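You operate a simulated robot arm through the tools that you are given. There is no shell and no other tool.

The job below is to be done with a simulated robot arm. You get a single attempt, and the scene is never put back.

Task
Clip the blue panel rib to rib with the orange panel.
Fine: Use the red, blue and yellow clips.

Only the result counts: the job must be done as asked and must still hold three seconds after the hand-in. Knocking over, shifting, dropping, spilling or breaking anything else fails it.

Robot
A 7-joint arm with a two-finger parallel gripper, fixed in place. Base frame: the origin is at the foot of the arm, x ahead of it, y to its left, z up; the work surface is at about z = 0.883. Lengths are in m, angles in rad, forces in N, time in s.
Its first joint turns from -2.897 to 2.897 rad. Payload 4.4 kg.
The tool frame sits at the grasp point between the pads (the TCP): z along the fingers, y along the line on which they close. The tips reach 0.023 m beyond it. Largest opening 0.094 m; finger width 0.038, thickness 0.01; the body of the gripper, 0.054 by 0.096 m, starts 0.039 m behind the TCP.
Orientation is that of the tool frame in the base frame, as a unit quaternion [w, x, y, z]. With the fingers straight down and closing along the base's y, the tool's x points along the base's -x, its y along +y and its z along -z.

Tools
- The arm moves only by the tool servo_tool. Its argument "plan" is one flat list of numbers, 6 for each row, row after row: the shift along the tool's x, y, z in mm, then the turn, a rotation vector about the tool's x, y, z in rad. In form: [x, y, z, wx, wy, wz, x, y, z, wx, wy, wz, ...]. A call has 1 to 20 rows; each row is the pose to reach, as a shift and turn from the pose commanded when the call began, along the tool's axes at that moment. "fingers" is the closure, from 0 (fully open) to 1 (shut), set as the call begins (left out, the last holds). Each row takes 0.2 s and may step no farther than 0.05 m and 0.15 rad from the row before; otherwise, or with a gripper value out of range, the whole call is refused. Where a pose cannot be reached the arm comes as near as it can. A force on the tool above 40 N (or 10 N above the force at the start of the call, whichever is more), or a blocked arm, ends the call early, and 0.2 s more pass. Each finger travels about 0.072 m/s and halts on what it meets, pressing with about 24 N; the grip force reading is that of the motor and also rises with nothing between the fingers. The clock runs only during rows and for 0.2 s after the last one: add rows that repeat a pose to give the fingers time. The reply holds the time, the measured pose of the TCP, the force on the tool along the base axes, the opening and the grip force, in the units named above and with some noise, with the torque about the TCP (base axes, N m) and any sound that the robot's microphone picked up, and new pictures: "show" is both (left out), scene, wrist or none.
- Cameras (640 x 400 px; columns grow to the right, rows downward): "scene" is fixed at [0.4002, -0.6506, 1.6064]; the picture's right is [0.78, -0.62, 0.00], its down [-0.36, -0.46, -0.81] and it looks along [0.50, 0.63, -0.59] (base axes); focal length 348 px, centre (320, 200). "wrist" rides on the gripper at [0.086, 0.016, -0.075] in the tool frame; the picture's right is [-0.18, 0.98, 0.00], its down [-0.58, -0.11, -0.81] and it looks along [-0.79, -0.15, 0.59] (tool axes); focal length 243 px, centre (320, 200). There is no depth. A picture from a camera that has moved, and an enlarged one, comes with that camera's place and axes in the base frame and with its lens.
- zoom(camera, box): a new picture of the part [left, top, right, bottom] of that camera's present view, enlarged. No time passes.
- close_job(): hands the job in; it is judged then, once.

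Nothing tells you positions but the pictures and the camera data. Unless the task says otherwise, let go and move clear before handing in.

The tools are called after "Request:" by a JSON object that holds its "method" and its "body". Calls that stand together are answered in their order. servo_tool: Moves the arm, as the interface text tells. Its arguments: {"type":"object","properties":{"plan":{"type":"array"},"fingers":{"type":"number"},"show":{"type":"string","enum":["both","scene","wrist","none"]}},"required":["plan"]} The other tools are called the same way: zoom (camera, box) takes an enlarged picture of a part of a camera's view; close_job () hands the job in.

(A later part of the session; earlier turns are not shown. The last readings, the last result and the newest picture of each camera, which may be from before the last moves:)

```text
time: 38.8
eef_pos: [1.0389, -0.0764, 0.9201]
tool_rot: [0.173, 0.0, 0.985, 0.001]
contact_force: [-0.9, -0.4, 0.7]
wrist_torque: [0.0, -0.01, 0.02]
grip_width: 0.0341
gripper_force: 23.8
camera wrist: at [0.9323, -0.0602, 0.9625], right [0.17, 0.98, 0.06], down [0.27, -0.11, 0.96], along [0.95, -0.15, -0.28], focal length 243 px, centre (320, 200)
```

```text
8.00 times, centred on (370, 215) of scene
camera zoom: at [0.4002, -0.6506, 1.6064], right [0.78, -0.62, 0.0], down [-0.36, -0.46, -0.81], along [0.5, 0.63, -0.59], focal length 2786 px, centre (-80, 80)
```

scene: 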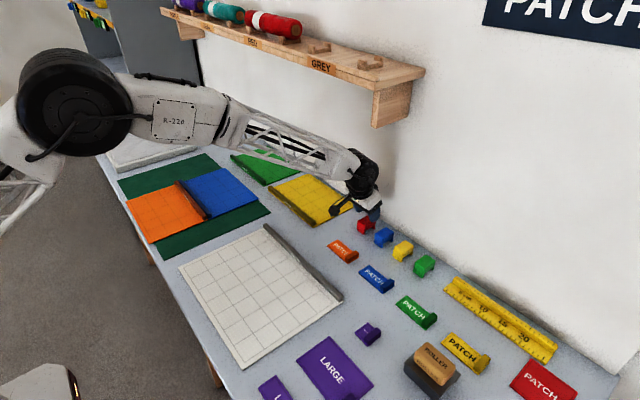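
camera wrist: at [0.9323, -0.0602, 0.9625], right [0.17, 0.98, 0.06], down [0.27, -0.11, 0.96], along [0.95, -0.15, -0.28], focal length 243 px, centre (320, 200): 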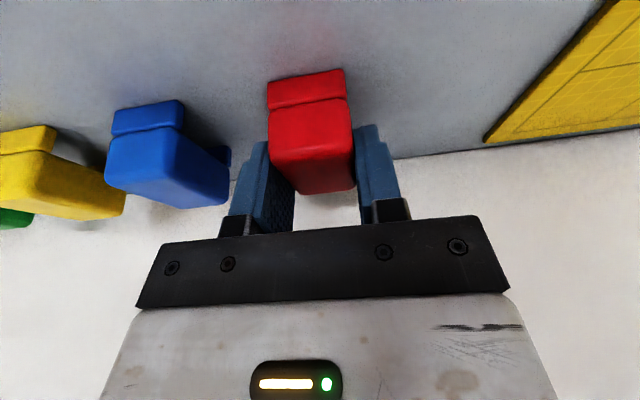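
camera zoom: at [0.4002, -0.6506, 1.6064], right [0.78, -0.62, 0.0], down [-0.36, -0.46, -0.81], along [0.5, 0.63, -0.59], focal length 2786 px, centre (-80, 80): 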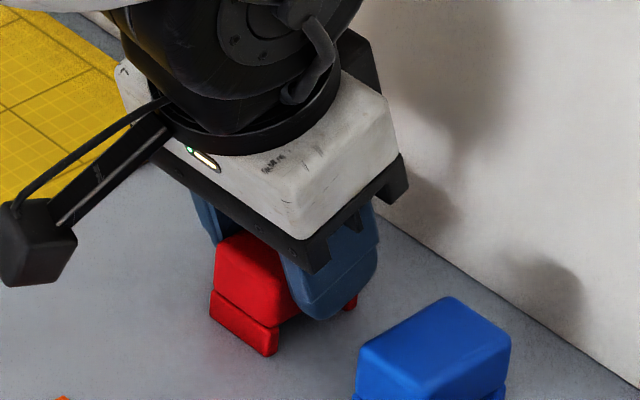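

Gripped at 34.1 mm. I'll lift it 60 mm and check that it hangs straight.

Request:
{"method": "servo_tool", "body": {"plan": [-5, 0, -14, 0, 0, 0, -10, 0, -28, 0, 0, 0, -15, 0, -42, 0, 0, 0, -20.6, 0, -56.4, 0, 0, 0, -20.6, 0, -56.4, 0, 0, 0], "fingers": 1.0, "show": "both"}}

Request:
{"method": "zoom", "body": {"camera": "scene", "box": [330, 170, 410, 230]}}

Request:
{"method": "zoom", "body": {"camera": "wrist", "box": [220, 40, 420, 230]}}

```text
time: 40.0
eef_pos: [1.0389, -0.0752, 0.9819]
tool_rot: [0.173, -0.001, 0.985, 0.001]
contact_force: [-0.1, -0.3, -0.1]
wrist_torque: [0.0, 0.01, -0.02]
grip_width: 0.0341
gripper_force: 23.8
camera wrist: at [0.9317, -0.0594, 1.0231], right [0.17, 0.98, 0.06], down [0.27, -0.11, 0.96], along [0.95, -0.15, -0.28], focal length 243 px, centre (320, 200)
```

scene: 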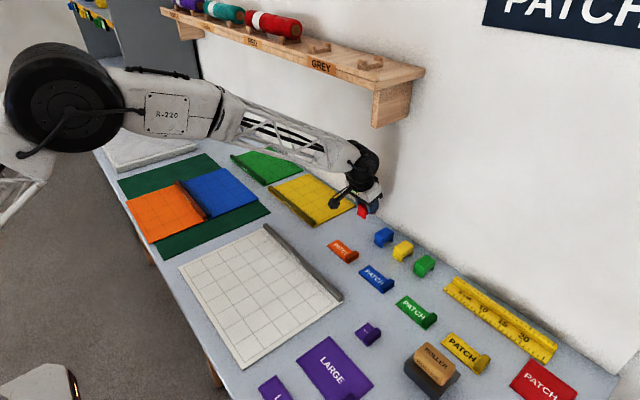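
wrist: 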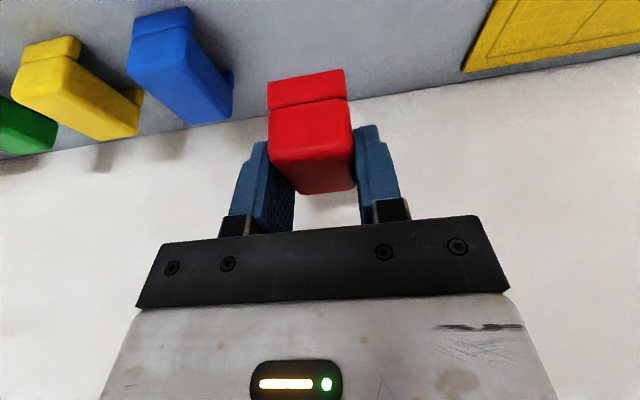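

```text
6.67 times, centred on (370, 200) of scene
camera zoom: at [0.4002, -0.6506, 1.6064], right [0.78, -0.62, 0.0], down [-0.36, -0.46, -0.81], along [0.5, 0.63, -0.59], focal length 2322 px, centre (-13, 200)
```

zoom: 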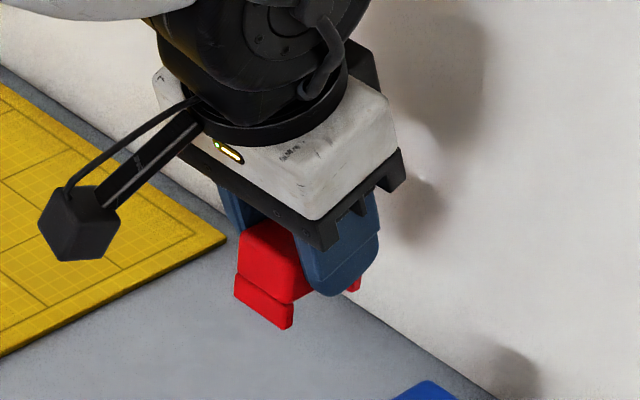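

```text
2.11 times, centred on (320, 135) of wrist
camera zoom: at [0.9317, -0.0594, 1.0231], right [0.17, 0.98, 0.06], down [0.27, -0.11, 0.96], along [0.95, -0.15, -0.28], focal length 511 px, centre (320, 337)
```

zoom: 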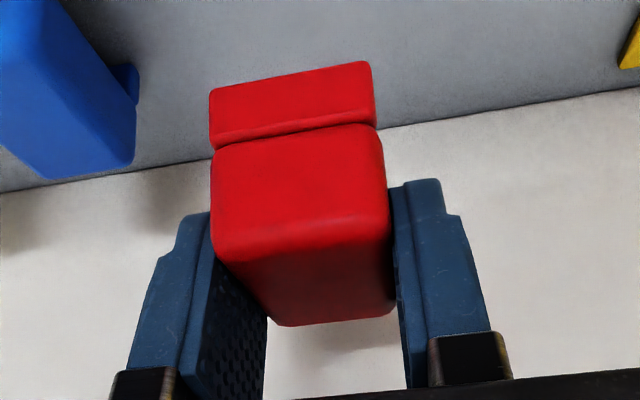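

The clip is held straight. Next I'll carry it over to above the joint at about y=0.497.

Request:
{"method": "servo_tool", "body": {"plan": [22.8, 38.2, -9.8, 0, 0, 0, 45.7, 76.5, -19.5, 0, 0, 0, 68.5, 114.7, -29.3, 0, 0, 0, 91.4, 152.9, -39, 0, 0, 0, 114.2, 191.2, -48.8, 0, 0, 0, 137, 229.4, -58.6, 0, 0, 0, 159.9, 267.6, -68.3, 0, 0, 0, 182.7, 305.9, -78.1, 0, 0, 0, 205.6, 344.1, -87.8, 0, 0, 0, 228.4, 382.3, -97.6, 0, 0, 0, 251.2, 420.6, -107.4, 0, 0, 0, 274.1, 458.8, -117.1, 0, 0, 0, 296.9, 497, -126.9, 0, 0, 0, 319.8, 535.3, -136.6, 0, 0, 0, 342.6, 573.5, -146.4, 0, 0, 0, 342.6, 573.5, -146.4, 0, 0, 0], "fingers": 1.0, "show": "both"}}

Request:
{"method": "zoom", "body": {"camera": "wrist", "box": [180, 0, 460, 200]}}

Request:
{"method": "zoom", "body": {"camera": "scene", "box": [130, 120, 250, 220]}}

```text
time: 43.4
eef_pos: [0.6678, 0.4951, 1.0007]
tool_rot: [0.175, 0.0, 0.985, 0.0]
contact_force: [0.9, 0.0, -0.5]
wrist_torque: [-0.02, 0.0, 0.04]
grip_width: 0.0338
gripper_force: 24.0
camera wrist: at [0.559, 0.5118, 1.0428], right [0.17, 0.98, 0.06], down [0.27, -0.11, 0.96], along [0.95, -0.15, -0.28], focal length 243 px, centre (320, 200)
```

scene: 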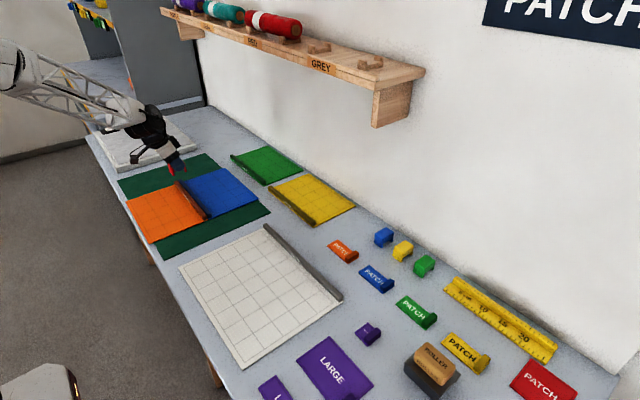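
wrist: 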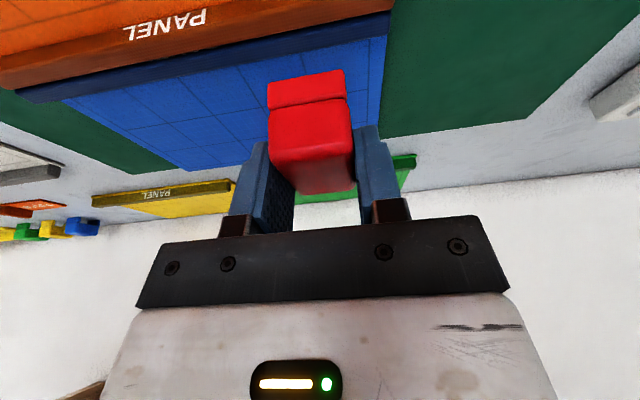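

```text
2.00 times, centred on (320, 100) of wrist
camera zoom: at [0.559, 0.5118, 1.0428], right [0.17, 0.98, 0.06], down [0.27, -0.11, 0.96], along [0.95, -0.15, -0.28], focal length 485 px, centre (320, 400)
```

zoom: 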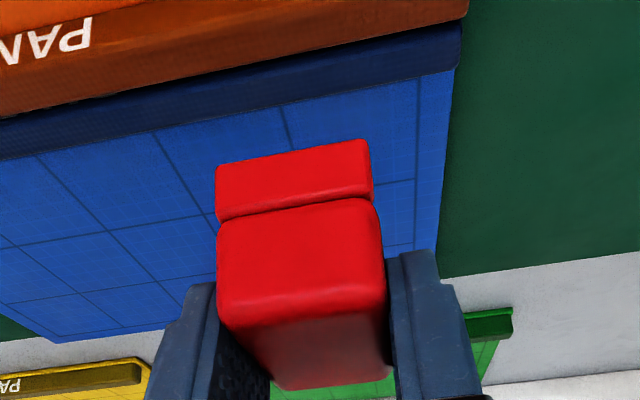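

```text
4.00 times, centred on (190, 170) of scene
camera zoom: at [0.4002, -0.6506, 1.6064], right [0.78, -0.62, 0.0], down [-0.36, -0.46, -0.81], along [0.5, 0.63, -0.59], focal length 1393 px, centre (840, 320)
```

zoom: 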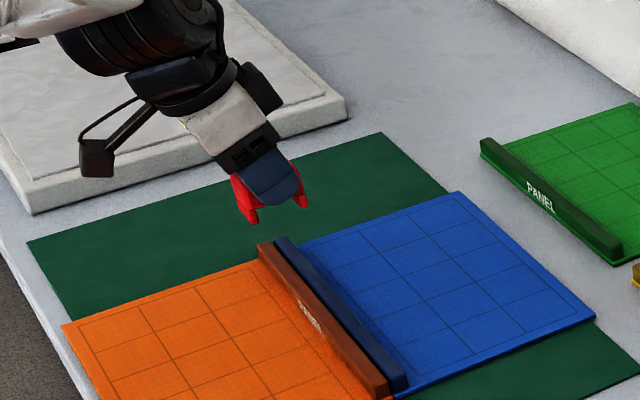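

The clip is above the joint at y≈0.495 and the rib far ends are at y≈0.541. I'll descend until the legs are just above the rib tops and check the x centring.

Request:
{"method": "servo_tool", "body": {"plan": [6.6, 0, 15.4, 0, 0, 0, 12.3, 0, 31, 0, 0, 0, 18, 0, 46.7, 0, 0, 0, 18, 0, 46.7, 0, 0, 0], "fingers": 1.0, "show": "both"}}

Request:
{"method": "zoom", "body": {"camera": "wrist", "box": [180, 0, 460, 200]}}

Request:
{"method": "zoom", "body": {"camera": "scene", "box": [150, 140, 230, 200]}}

```text
time: 44.4
eef_pos: [0.6668, 0.495, 0.9503]
tool_rot: [0.174, -0.001, 0.985, 0.0]
contact_force: [0.3, -0.2, -0.2]
wrist_torque: [0.01, -0.02, -0.03]
grip_width: 0.0341
gripper_force: 23.7
camera wrist: at [0.5598, 0.5123, 0.9924], right [0.17, 0.98, 0.06], down [0.27, -0.11, 0.96], along [0.95, -0.15, -0.28], focal length 243 px, centre (320, 200)
```

scene: 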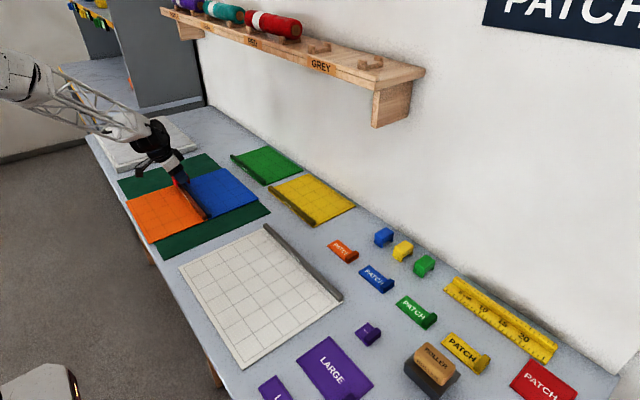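
wrist: 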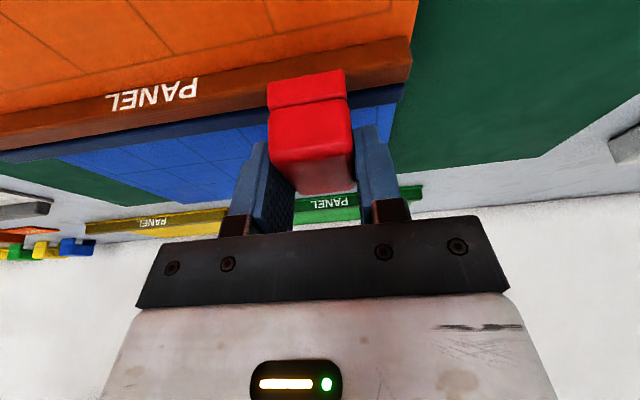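

```text
2.00 times, centred on (320, 100) of wrist
camera zoom: at [0.5598, 0.5123, 0.9924], right [0.17, 0.98, 0.06], down [0.27, -0.11, 0.96], along [0.95, -0.15, -0.28], focal length 485 px, centre (320, 400)
```

zoom: 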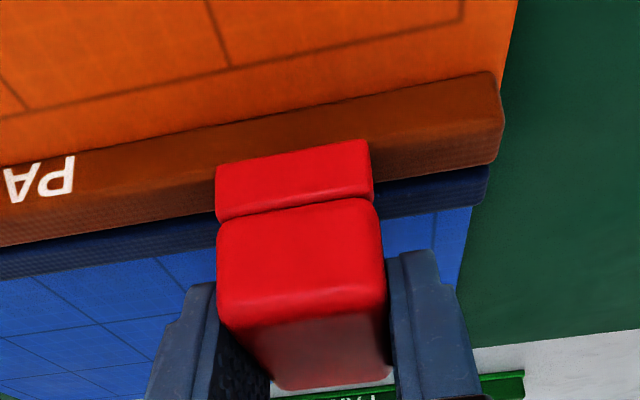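

```text
6.67 times, centred on (190, 170) of scene
camera zoom: at [0.4002, -0.6506, 1.6064], right [0.78, -0.62, 0.0], down [-0.36, -0.46, -0.81], along [0.5, 0.63, -0.59], focal length 2322 px, centre (1187, 400)
```

zoom: 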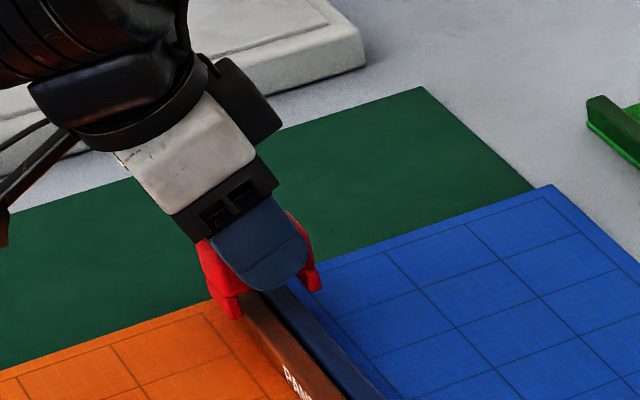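

The ribs span roughly x 0.650–0.678, so the centre is about 0.664. I'll shift −2 mm in x and lower the legs around the ribs gradually.

Request:
{"method": "servo_tool", "body": {"plan": [1.9, 0, -0.7, 0, 0, 0, 3.3, 0, 3, 0, 0, 0, 4.6, 0, 6.8, 0, 0, 0, 6, 0, 10.6, 0, 0, 0, 6, 0, 10.6, 0, 0, 0], "fingers": 1.0, "show": "both"}}

Request:
{"method": "zoom", "body": {"camera": "wrist", "box": [180, 0, 460, 200]}}

Request:
{"method": "zoom", "body": {"camera": "scene", "box": [150, 150, 230, 210]}}

```text
time: 45.6
eef_pos: [0.6636, 0.4962, 0.9389]
tool_rot: [0.175, 0.0, 0.985, 0.0]
contact_force: [-0.1, 0.0, -0.6]
wrist_torque: [-0.04, 0.02, -0.03]
grip_width: 0.0339
gripper_force: 24.6
camera wrist: at [0.5565, 0.5124, 0.9802], right [0.17, 0.98, 0.06], down [0.27, -0.11, 0.96], along [0.95, -0.15, -0.28], focal length 243 px, centre (320, 200)
```

scene: 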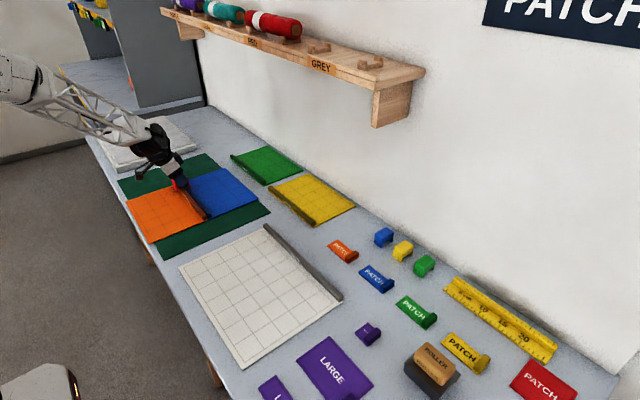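
wrist: 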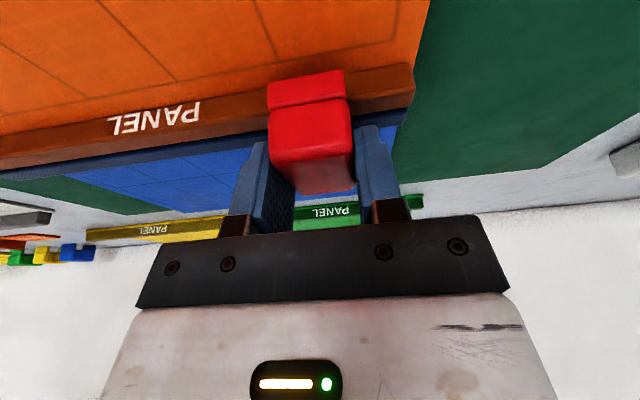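

```text
2.00 times, centred on (320, 100) of wrist
camera zoom: at [0.5565, 0.5124, 0.9802], right [0.17, 0.98, 0.06], down [0.27, -0.11, 0.96], along [0.95, -0.15, -0.28], focal length 485 px, centre (320, 400)
```

zoom: 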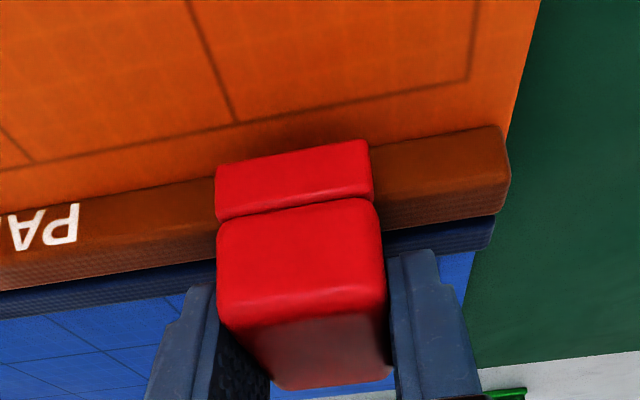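

```text
6.67 times, centred on (190, 180) of scene
camera zoom: at [0.4002, -0.6506, 1.6064], right [0.78, -0.62, 0.0], down [-0.36, -0.46, -0.81], along [0.5, 0.63, -0.59], focal length 2322 px, centre (1187, 333)
```

zoom: 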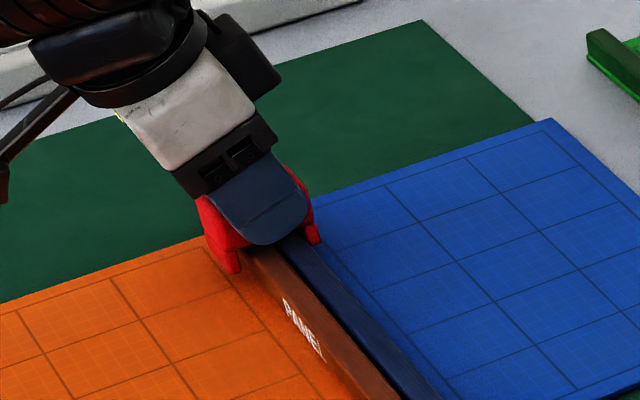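

The legs straddle both ribs without contact. Continuing down until the block seats on the rib tops.

Request:
{"method": "servo_tool", "body": {"plan": [0.7, 0, 1.9, 0, 0, 0, 1.4, 0, 3.8, 0, 0, 0, 2.1, 0, 5.6, 0, 0, 0, 2.1, 0, 5.6, 0, 0, 0], "fingers": 1.0, "show": "both"}}

Request:
{"method": "zoom", "body": {"camera": "wrist", "box": [180, 0, 460, 200]}}

Request:
{"method": "zoom", "body": {"camera": "scene", "box": [160, 155, 220, 200]}}

```text
time: 46.6
eef_pos: [0.6641, 0.4949, 0.9329]
tool_rot: [0.174, -0.001, 0.985, 0.0]
contact_force: [0.4, -1.0, 1.9]
wrist_torque: [-0.03, -0.01, 0.06]
grip_width: 0.0341
gripper_force: 24.4
camera wrist: at [0.5563, 0.5129, 0.9735], right [0.17, 0.98, 0.06], down [0.27, -0.11, 0.96], along [0.95, -0.15, -0.28], focal length 243 px, centre (320, 200)
```

scene: 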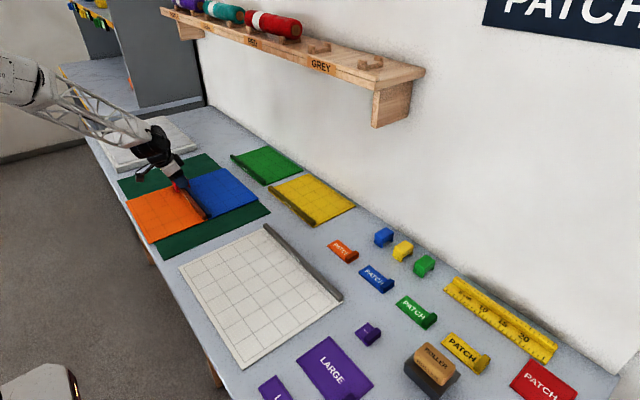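
wrist: 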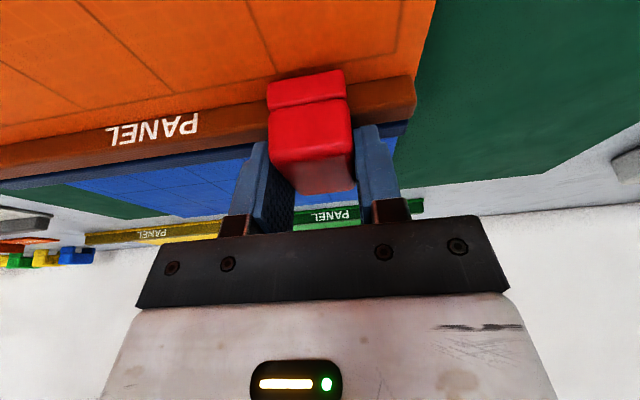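

```text
2.00 times, centred on (320, 100) of wrist
camera zoom: at [0.5563, 0.5129, 0.9735], right [0.17, 0.98, 0.06], down [0.27, -0.11, 0.96], along [0.95, -0.15, -0.28], focal length 485 px, centre (320, 400)
```

zoom: 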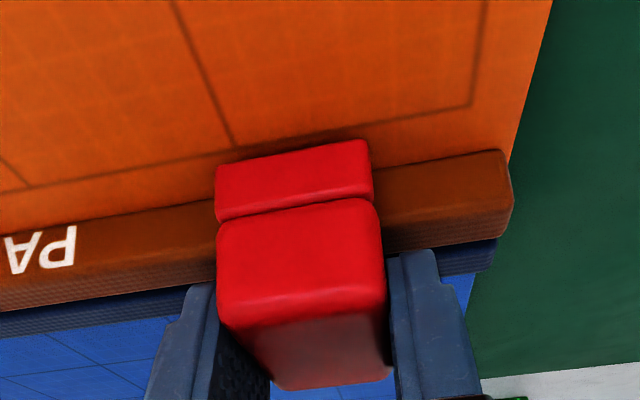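

```text
8.89 times, centred on (190, 178) of scene
camera zoom: at [0.4002, -0.6506, 1.6064], right [0.78, -0.62, 0.0], down [-0.36, -0.46, -0.81], along [0.5, 0.63, -0.59], focal length 3096 px, centre (1476, 400)
```

zoom: 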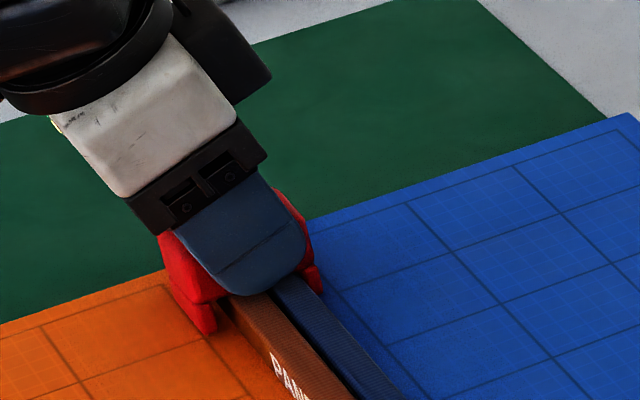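

First contact at about 2 N. I'll press down a little more to check that it seats firmly.

Request:
{"method": "servo_tool", "body": {"plan": [0.34, 0, 0.94, 0, 0, 0, 0.68, 0, 1.88, 0, 0, 0, 0.68, 0, 1.88, 0, 0, 0], "fingers": 1.0, "show": "wrist"}}

Request:
{"method": "zoom", "body": {"camera": "scene", "box": [160, 155, 220, 200]}}

```text
time: 47.4
eef_pos: [0.6631, 0.4963, 0.9313]
tool_rot: [0.174, 0.0, 0.985, 0.0]
contact_force: [-2.0, 3.0, 18.9]
wrist_torque: [0.0, 0.12, -0.02]
grip_width: 0.034
gripper_force: 23.8
camera wrist: at [0.5565, 0.5128, 0.973], right [0.17, 0.98, 0.06], down [0.27, -0.11, 0.96], along [0.95, -0.15, -0.28], focal length 243 px, centre (320, 200)
```

wrist: 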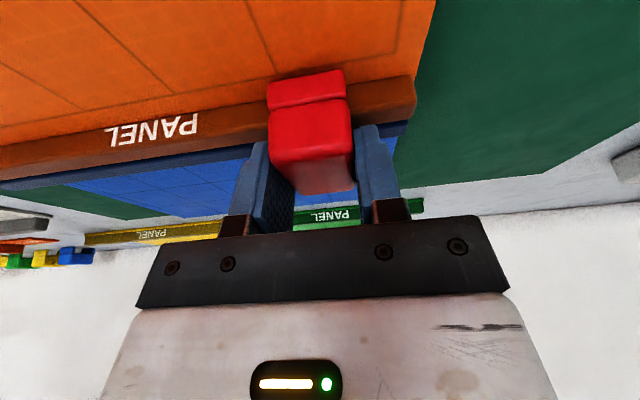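

```text
8.89 times, centred on (190, 178) of scene
camera zoom: at [0.4002, -0.6506, 1.6064], right [0.78, -0.62, 0.0], down [-0.36, -0.46, -0.81], along [0.5, 0.63, -0.59], focal length 3096 px, centre (1476, 400)
```

zoom: 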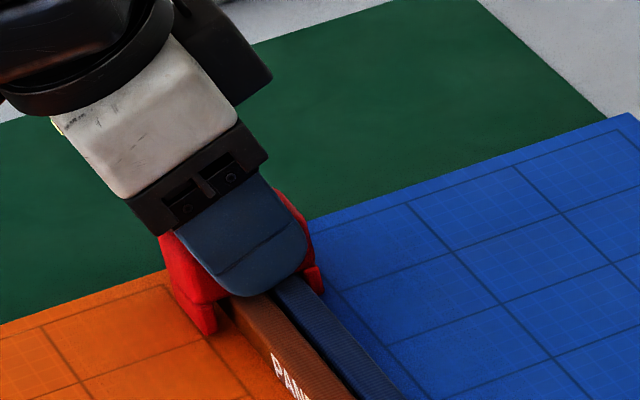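

Firm resistance at 19 N. I'll press slightly further, under the 40 N limit, to see whether it snaps in or is already bottomed out.

Request:
{"method": "servo_tool", "body": {"plan": [0.25, 0, 0.7, 0, 0, 0, 0.5, 0, 1.4, 0, 0, 0, 0.5, 0, 1.4, 0, 0, 0], "fingers": 1.0, "show": "none"}}

Request:
{"method": "zoom", "body": {"camera": "wrist", "box": [180, 0, 460, 200]}}

Request:
{"method": "zoom", "body": {"camera": "scene", "box": [160, 155, 220, 200]}}

```text
time: 48.3
eef_pos: [0.6644, 0.4968, 0.9309]
tool_rot: [0.175, 0.0, 0.985, 0.001]
contact_force: [0.6, 0.0, 5.2]
wrist_torque: [0.01, 0.01, 0.05]
grip_width: 0.0339
gripper_force: 24.4
stopped in row 3: the force on the tool passed its limit at 41 N (the readings are from after the stop); the commanded pose is now the measured one
```

```text
2.00 times, centred on (320, 100) of wrist
camera zoom: at [0.5567, 0.5136, 0.9732], right [0.17, 0.98, 0.07], down [0.27, -0.11, 0.96], along [0.95, -0.15, -0.28], focal length 485 px, centre (320, 400)
```

zoom: 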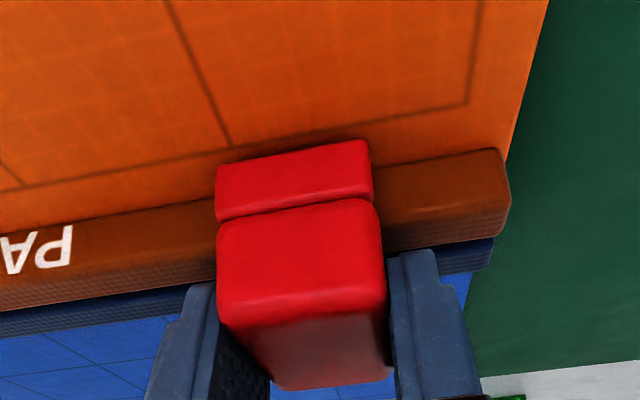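

```text
8.89 times, centred on (190, 178) of scene
camera zoom: at [0.4002, -0.6506, 1.6064], right [0.78, -0.62, 0.0], down [-0.36, -0.46, -0.81], along [0.5, 0.63, -0.59], focal length 3096 px, centre (1476, 400)
```

zoom: 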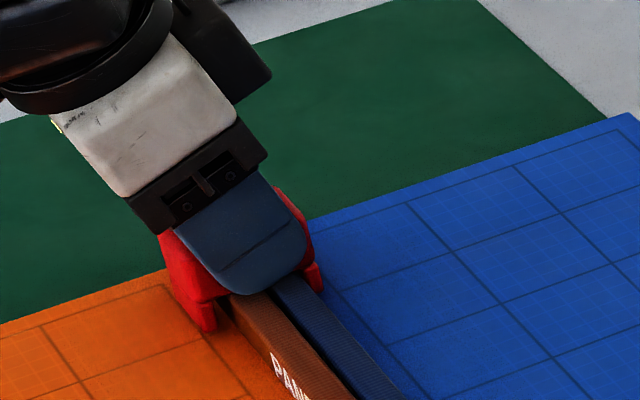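

It bottoms out hard at 41 N with no snap, so the block is on the rib tops. I'll release and lift to inspect how it sits.

Request:
{"method": "servo_tool", "body": {"plan": [0, 0, 0, 0, 0, 0, 0, 0, 0, 0, 0, 0, -5, 0, -14, 0, 0, 0, -13.7, 0, -37.6, 0, 0, 0, -24, 0, -65.8, 0, 0, 0, -24, 0, -65.8, 0, 0, 0], "fingers": 0.47, "show": "both"}}

Request:
{"method": "zoom", "body": {"camera": "scene", "box": [160, 155, 240, 215]}}

Request:
{"method": "zoom", "body": {"camera": "wrist", "box": [180, 0, 460, 200]}}

Request:
{"method": "zoom", "body": {"camera": "scene", "box": [172, 168, 204, 192]}}

```text
time: 49.7
eef_pos: [0.6644, 0.4973, 1.0015]
tool_rot: [0.175, 0.0, 0.985, 0.001]
contact_force: [0.0, -0.5, -0.5]
wrist_torque: [0.03, -0.02, 0.0]
grip_width: 0.0498
gripper_force: 0.1
camera wrist: at [0.5566, 0.5139, 1.042], right [0.17, 0.98, 0.06], down [0.27, -0.11, 0.96], along [0.95, -0.15, -0.28], focal length 243 px, centre (320, 200)
```

scene: 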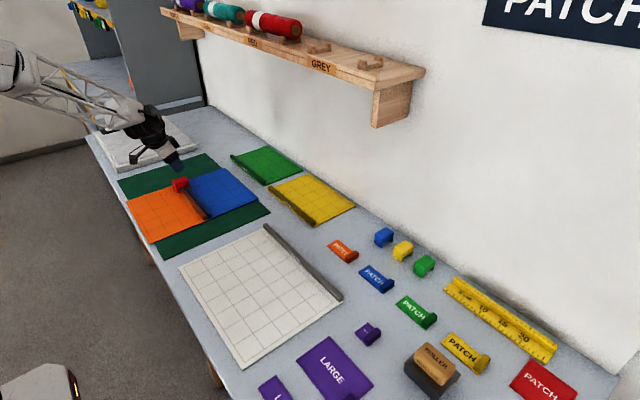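
wrist: 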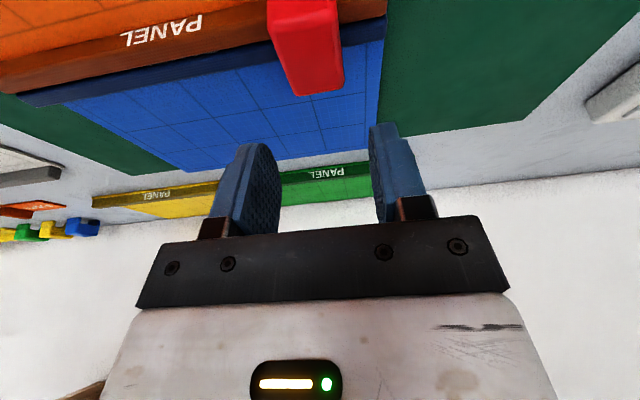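

```text
6.67 times, centred on (200, 185) of scene
camera zoom: at [0.4002, -0.6506, 1.6064], right [0.78, -0.62, 0.0], down [-0.36, -0.46, -0.81], along [0.5, 0.63, -0.59], focal length 2322 px, centre (1120, 300)
```

zoom: 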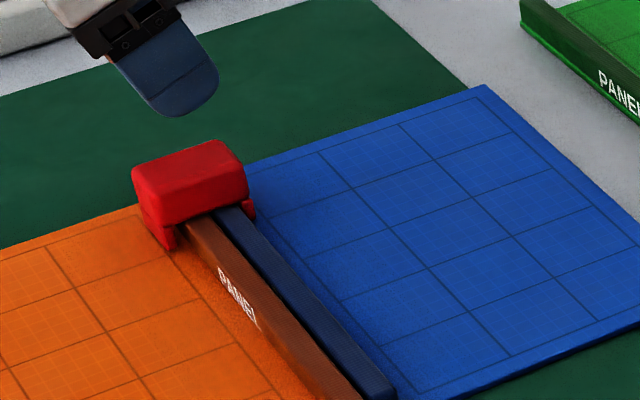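

```text
2.00 times, centred on (320, 100) of wrist
camera zoom: at [0.5566, 0.5139, 1.042], right [0.17, 0.98, 0.06], down [0.27, -0.11, 0.96], along [0.95, -0.15, -0.28], focal length 485 px, centre (320, 400)
```

zoom: 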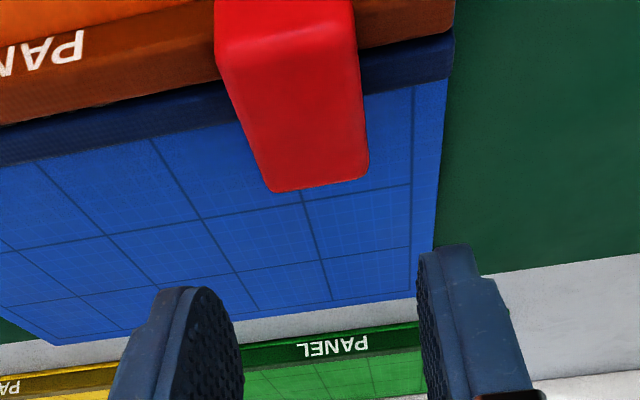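

```text
16.00 times, centred on (188, 180) of scene
camera zoom: at [0.4002, -0.6506, 1.6064], right [0.78, -0.62, 0.0], down [-0.36, -0.46, -0.81], along [0.5, 0.63, -0.59], focal length 5573 px, centre (2432, 520)
```

zoom: 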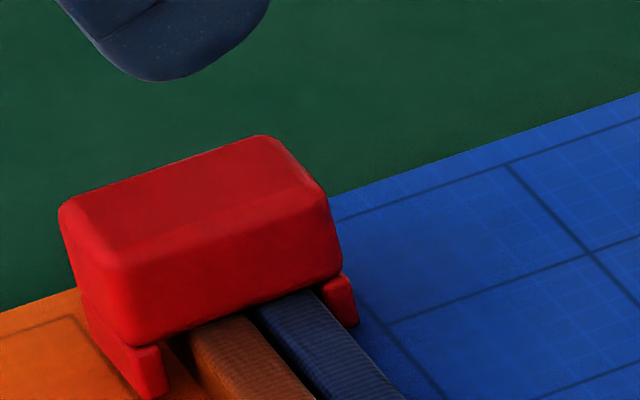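

The red clip sits squarely over both ribs, a leg on each side. I'll go back for the blue clip at about (1.039, −0.153).

Request:
{"method": "servo_tool", "body": {"plan": [-19.5, -40.6, 7.9, 0, 0, 0, -38.9, -81.3, 15.7, 0, 0, 0, -58.4, -121.9, 23.6, 0, 0, 0, -77.8, -162.6, 31.5, 0, 0, 0, -97.3, -203.2, 39.3, 0, 0, 0, -116.7, -243.9, 47.2, 0, 0, 0, -136.2, -284.5, 55.1, 0, 0, 0, -155.7, -325.2, 63, 0, 0, 0, -175.1, -365.8, 70.8, 0, 0, 0, -194.6, -406.4, 78.7, 0, 0, 0, -214, -447.1, 86.6, 0, 0, 0, -233.5, -487.7, 94.4, 0, 0, 0, -252.9, -528.4, 102.3, 0, 0, 0, -272.4, -569, 110.2, 0, 0, 0, -291.8, -609.7, 118, 0, 0, 0, -311.3, -650.3, 125.9, 0, 0, 0, -311.3, -650.3, 125.9, 0, 0, 0], "fingers": 0.47, "show": "both"}}

Request:
{"method": "zoom", "body": {"camera": "wrist", "box": [140, 0, 420, 180]}}

Request:
{"method": "zoom", "body": {"camera": "scene", "box": [120, 140, 280, 250]}}

```text
time: 53.3
eef_pos: [1.0029, -0.1536, 0.9889]
tool_rot: [0.176, 0.0, 0.984, 0.001]
contact_force: [0.6, 0.3, -1.1]
wrist_torque: [0.0, 0.05, 0.01]
grip_width: 0.0495
gripper_force: 0.0
camera wrist: at [0.8945, -0.1361, 1.0296], right [0.17, 0.98, 0.06], down [0.27, -0.11, 0.96], along [0.95, -0.15, -0.28], focal length 243 px, centre (320, 200)
```

scene: 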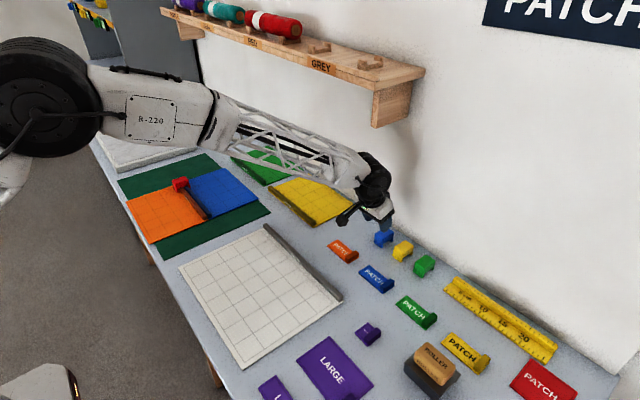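
wrist: 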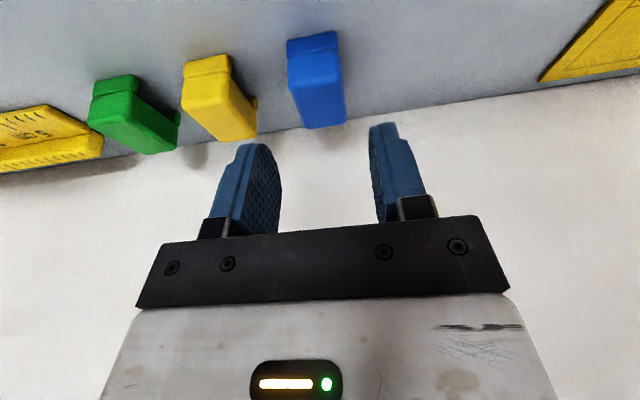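

```text
2.22 times, centred on (280, 90) of wrist
camera zoom: at [0.8945, -0.1361, 1.0296], right [0.17, 0.98, 0.06], down [0.27, -0.11, 0.96], along [0.95, -0.15, -0.28], focal length 539 px, centre (409, 444)
```

zoom: 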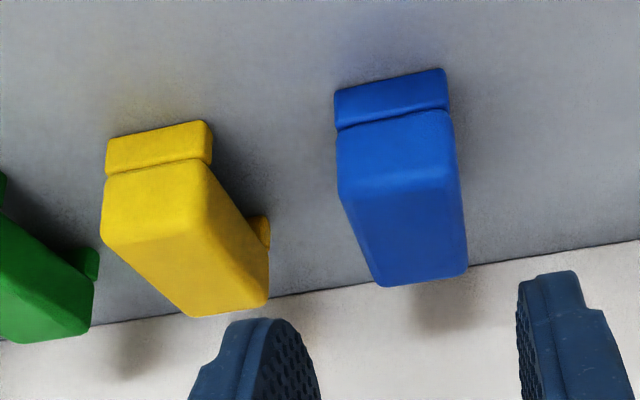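

```text
3.64 times, centred on (200, 195) of scene
camera zoom: at [0.4002, -0.6506, 1.6064], right [0.78, -0.62, 0.0], down [-0.36, -0.46, -0.81], along [0.5, 0.63, -0.59], focal length 1267 px, centre (756, 218)
```

zoom: 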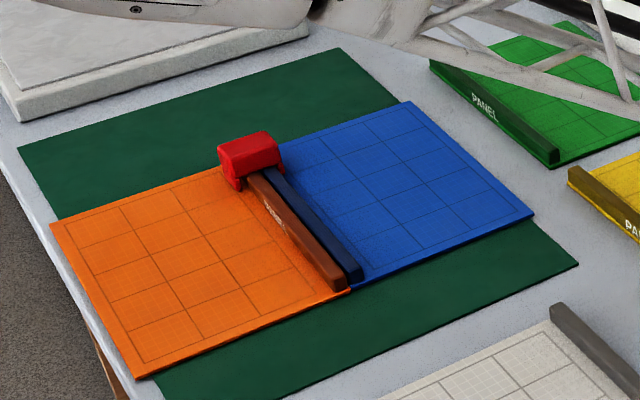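

Blue clip centre is y≈−0.153 with its front face at x≈1.0144. I'll move above and then descend to grip height.

Request:
{"method": "servo_tool", "body": {"plan": [-11, 0, 22, 0, 0, 0, -22.5, 0, 43.8, 0, 0, 0, -22.5, 0, 43.8, 0, 0, 0, -18.5, 0, 54.8, 0, 0, 0, -14.5, 0, 65.7, 0, 0, 0, -10.5, 0, 76.7, 0, 0, 0, -10.5, 0, 76.7, 0, 0, 0], "fingers": 0.47, "show": "wrist"}}

Request:
{"method": "zoom", "body": {"camera": "scene", "box": [345, 190, 425, 250]}}

Request:
{"method": "zoom", "body": {"camera": "wrist", "box": [180, 50, 460, 240]}}

```text
time: 54.9
eef_pos: [1.0378, -0.1546, 0.9203]
tool_rot: [0.176, 0.0, 0.984, 0.001]
contact_force: [-0.3, 0.5, 0.6]
wrist_torque: [0.01, -0.02, 0.01]
grip_width: 0.0498
gripper_force: 0.0
camera wrist: at [0.9293, -0.1365, 0.9613], right [0.17, 0.98, 0.07], down [0.27, -0.11, 0.96], along [0.95, -0.15, -0.28], focal length 243 px, centre (320, 200)
```

wrist: 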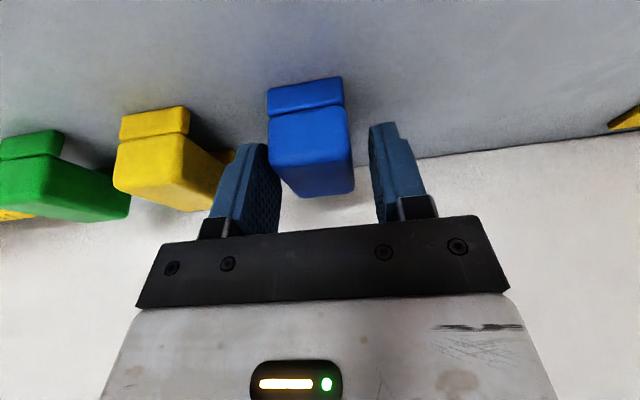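

```text
6.67 times, centred on (385, 220) of scene
camera zoom: at [0.4002, -0.6506, 1.6064], right [0.78, -0.62, 0.0], down [-0.36, -0.46, -0.81], along [0.5, 0.63, -0.59], focal length 2322 px, centre (-113, 67)
```

zoom: 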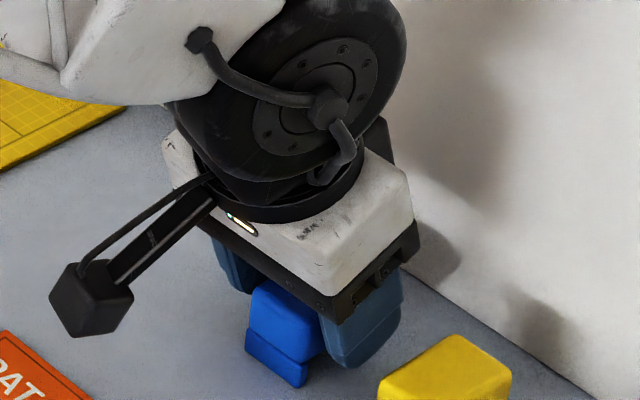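

```text
2.11 times, centred on (320, 145) of wrist
camera zoom: at [0.9293, -0.1365, 0.9613], right [0.17, 0.98, 0.07], down [0.27, -0.11, 0.96], along [0.95, -0.15, -0.28], focal length 511 px, centre (320, 316)
```

zoom: 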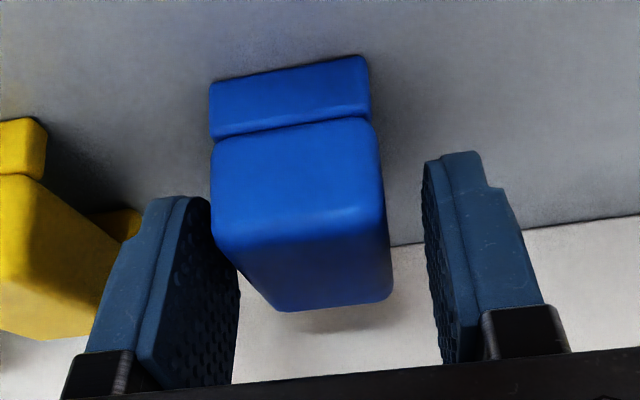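

Aligned around the blue clip. Closing, then lifting.

Request:
{"method": "servo_tool", "body": {"plan": [0, 0, 0, 0, 0, 0, 0, 0, 0, 0, 0, 0, 0, 0, 0, 0, 0, 0, -5, 0, -14, 0, 0, 0, -10, 0, -28, 0, 0, 0, -15, 0, -42, 0, 0, 0, -20.6, 0, -56.4, 0, 0, 0, -20.6, 0, -56.4, 0, 0, 0], "fingers": 1.0, "show": "both"}}

Request:
{"method": "zoom", "body": {"camera": "wrist", "box": [180, 40, 460, 230]}}

```text
time: 56.7
eef_pos: [1.0373, -0.1537, 0.9803]
tool_rot: [0.176, 0.0, 0.984, 0.001]
contact_force: [1.0, 0.3, -0.7]
wrist_torque: [0.0, -0.02, 0.01]
grip_width: 0.0341
gripper_force: 24.2
camera wrist: at [0.9293, -0.1369, 1.022], right [0.17, 0.98, 0.07], down [0.27, -0.11, 0.96], along [0.95, -0.15, -0.28], focal length 243 px, centre (320, 200)
```

scene: 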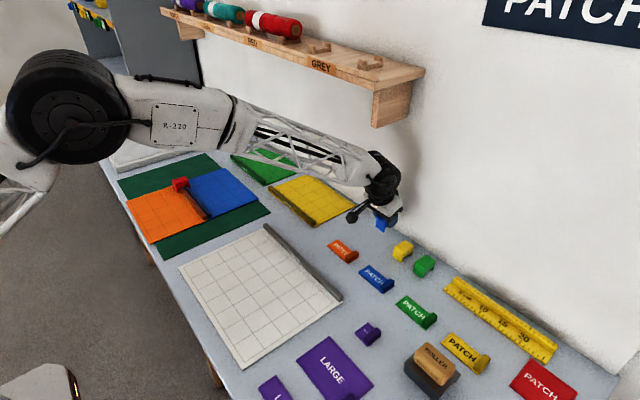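
wrist: 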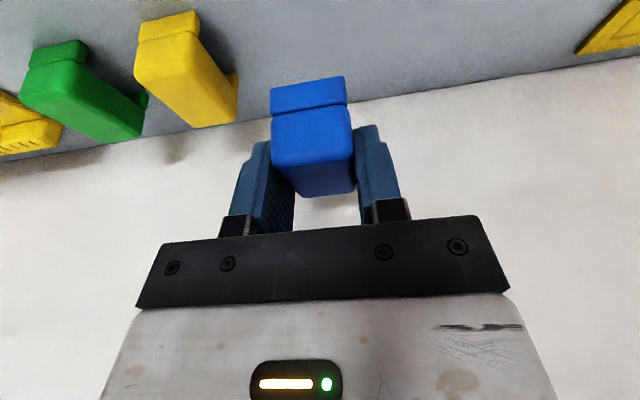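

```text
2.11 times, centred on (320, 135) of wrist
camera zoom: at [0.9293, -0.1369, 1.022], right [0.17, 0.98, 0.07], down [0.27, -0.11, 0.96], along [0.95, -0.15, -0.28], focal length 511 px, centre (320, 337)
```

zoom: 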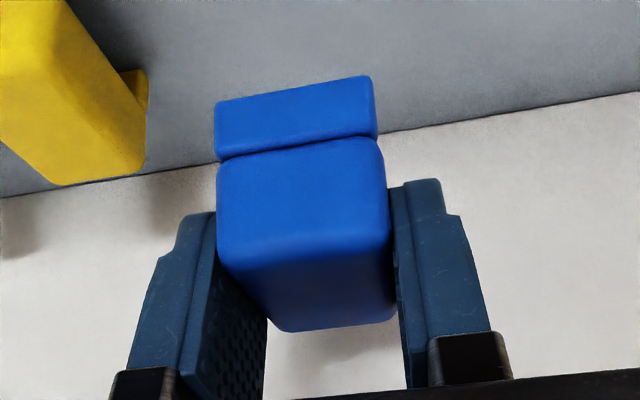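

Blue clip held. Carrying it to the middle of the joint (y≈0.409) and descending to just above the ribs.

Request:
{"method": "servo_tool", "body": {"plan": [23, 37.5, -9.8, 0, 0, 0, 46, 75.1, -19.6, 0, 0, 0, 69, 112.6, -29.4, 0, 0, 0, 92, 150.1, -39.3, 0, 0, 0, 115, 187.7, -49.1, 0, 0, 0, 138, 225.2, -58.9, 0, 0, 0, 161, 262.7, -68.7, 0, 0, 0, 184, 300.3, -78.5, 0, 0, 0, 207, 337.8, -88.3, 0, 0, 0, 230, 375.3, -98.1, 0, 0, 0, 253, 412.9, -108, 0, 0, 0, 276, 450.4, -117.8, 0, 0, 0, 299, 488, -127.6, 0, 0, 0, 322, 525.5, -137.4, 0, 0, 0, 344.9, 563, -147.2, 0, 0, 0, 344.9, 563, -147.2, 0, 0, 0, 350, 563, -133, 0, 0, 0, 355, 563, -119, 0, 0, 0, 360.3, 563, -104.9, 0, 0, 0, 360.3, 563, -104.9, 0, 0, 0], "fingers": 1.0, "show": "both"}}

Request:
{"method": "zoom", "body": {"camera": "wrist", "box": [180, 0, 460, 200]}}

Request:
{"method": "zoom", "body": {"camera": "scene", "box": [155, 150, 235, 210]}}

```text
time: 60.9
eef_pos: [0.6597, 0.4089, 0.9561]
tool_rot: [0.176, 0.0, 0.984, 0.002]
contact_force: [0.4, 0.6, 0.0]
wrist_torque: [-0.01, -0.01, 0.0]
grip_width: 0.0341
gripper_force: 23.9
camera wrist: at [0.553, 0.4259, 0.9968], right [0.17, 0.98, 0.07], down [0.27, -0.11, 0.96], along [0.95, -0.15, -0.28], focal length 243 px, centre (320, 200)
```

scene: 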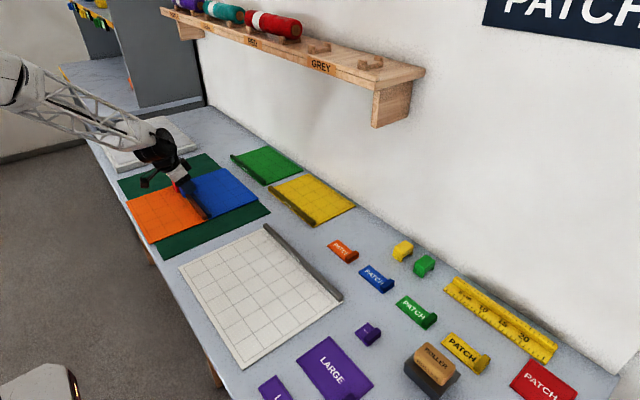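
wrist: 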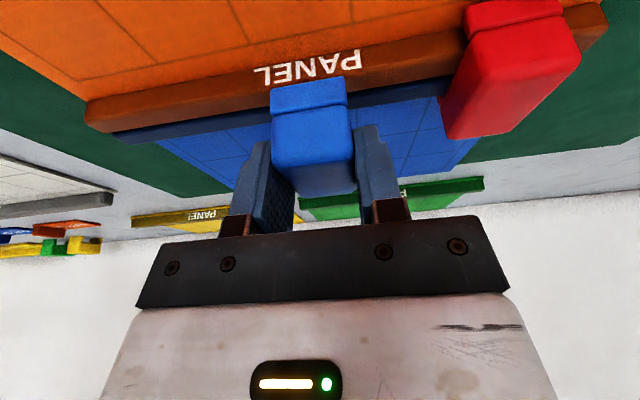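

```text
2.00 times, centred on (320, 100) of wrist
camera zoom: at [0.553, 0.4259, 0.9968], right [0.17, 0.98, 0.07], down [0.27, -0.11, 0.96], along [0.95, -0.15, -0.28], focal length 485 px, centre (320, 400)
```

zoom: 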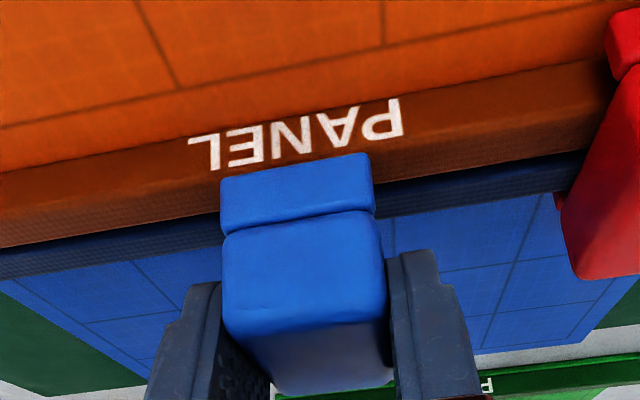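

```text
6.67 times, centred on (195, 180) of scene
camera zoom: at [0.4002, -0.6506, 1.6064], right [0.78, -0.62, 0.0], down [-0.36, -0.46, -0.81], along [0.5, 0.63, -0.59], focal length 2322 px, centre (1153, 333)
```

zoom: 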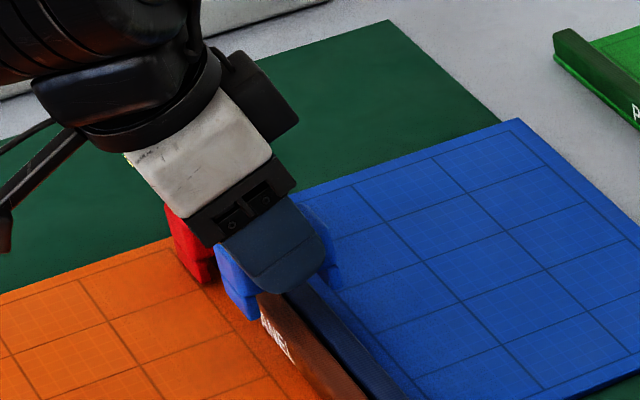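

The measured x is 0.6597, so I need about +4 mm to centre over the joint (x≈0.6655). Shifting, then lowering around the ribs.

Request:
{"method": "servo_tool", "body": {"plan": [-3.8, 0, 1.4, 0, 0, 0, -3.8, 0, 1.4, 0, 0, 0, -1.7, 0, 7, 0, 0, 0, 0.7, 0, 13.5, 0, 0, 0, 3, 0, 19.5, 0, 0, 0, 3, 0, 19.5, 0, 0, 0], "fingers": 1.0, "show": "both"}}

Request:
{"method": "zoom", "body": {"camera": "wrist", "box": [180, 0, 460, 200]}}

Request:
{"method": "zoom", "body": {"camera": "scene", "box": [165, 160, 225, 205]}}

```text
time: 62.3
eef_pos: [0.6644, 0.4099, 0.9355]
tool_rot: [0.176, 0.0, 0.984, 0.001]
contact_force: [-0.3, -1.3, 1.9]
wrist_torque: [-0.01, 0.0, 0.01]
grip_width: 0.0341
gripper_force: 24.2
camera wrist: at [0.5569, 0.4261, 0.9775], right [0.17, 0.98, 0.07], down [0.27, -0.11, 0.96], along [0.95, -0.15, -0.28], focal length 243 px, centre (320, 200)
```

scene: 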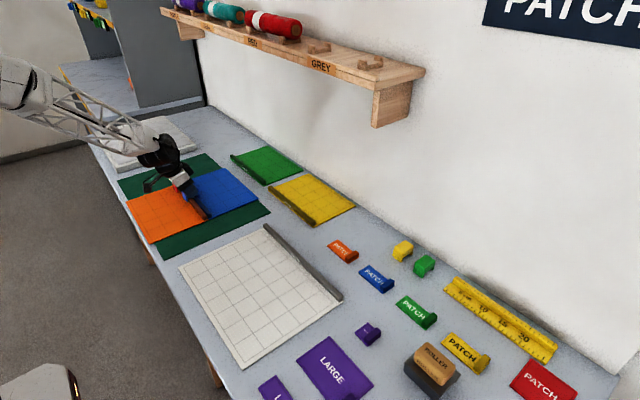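
wrist: 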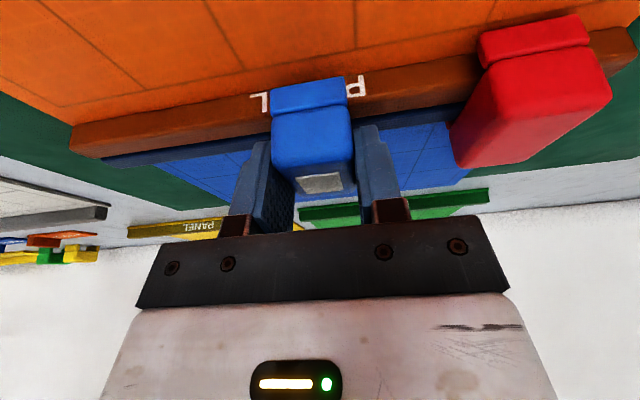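

```text
2.00 times, centred on (320, 100) of wrist
camera zoom: at [0.5569, 0.4261, 0.9775], right [0.17, 0.98, 0.07], down [0.27, -0.11, 0.96], along [0.95, -0.15, -0.28], focal length 485 px, centre (320, 400)
```

zoom: 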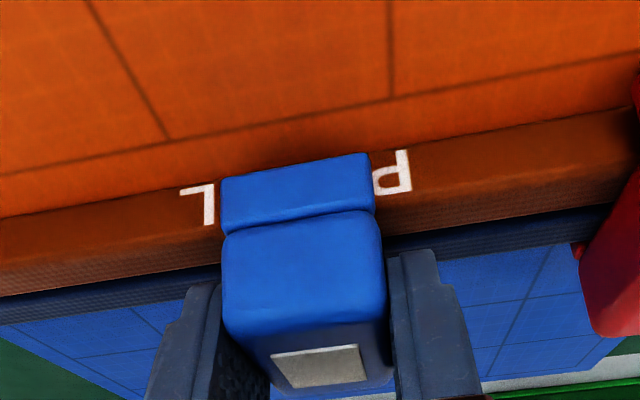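

```text
8.89 times, centred on (195, 182) of scene
camera zoom: at [0.4002, -0.6506, 1.6064], right [0.78, -0.62, 0.0], down [-0.36, -0.46, -0.81], along [0.5, 0.63, -0.59], focal length 3096 px, centre (1431, 356)
```

zoom: 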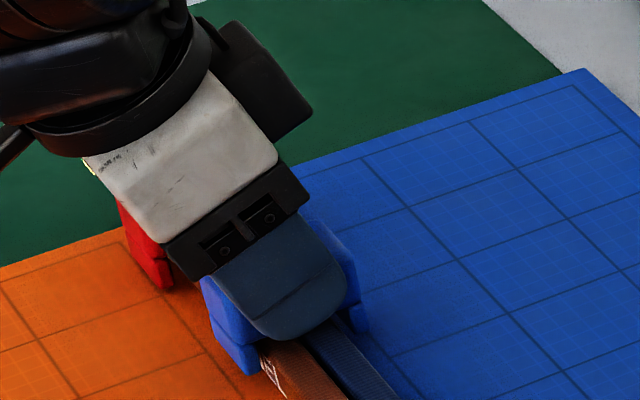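

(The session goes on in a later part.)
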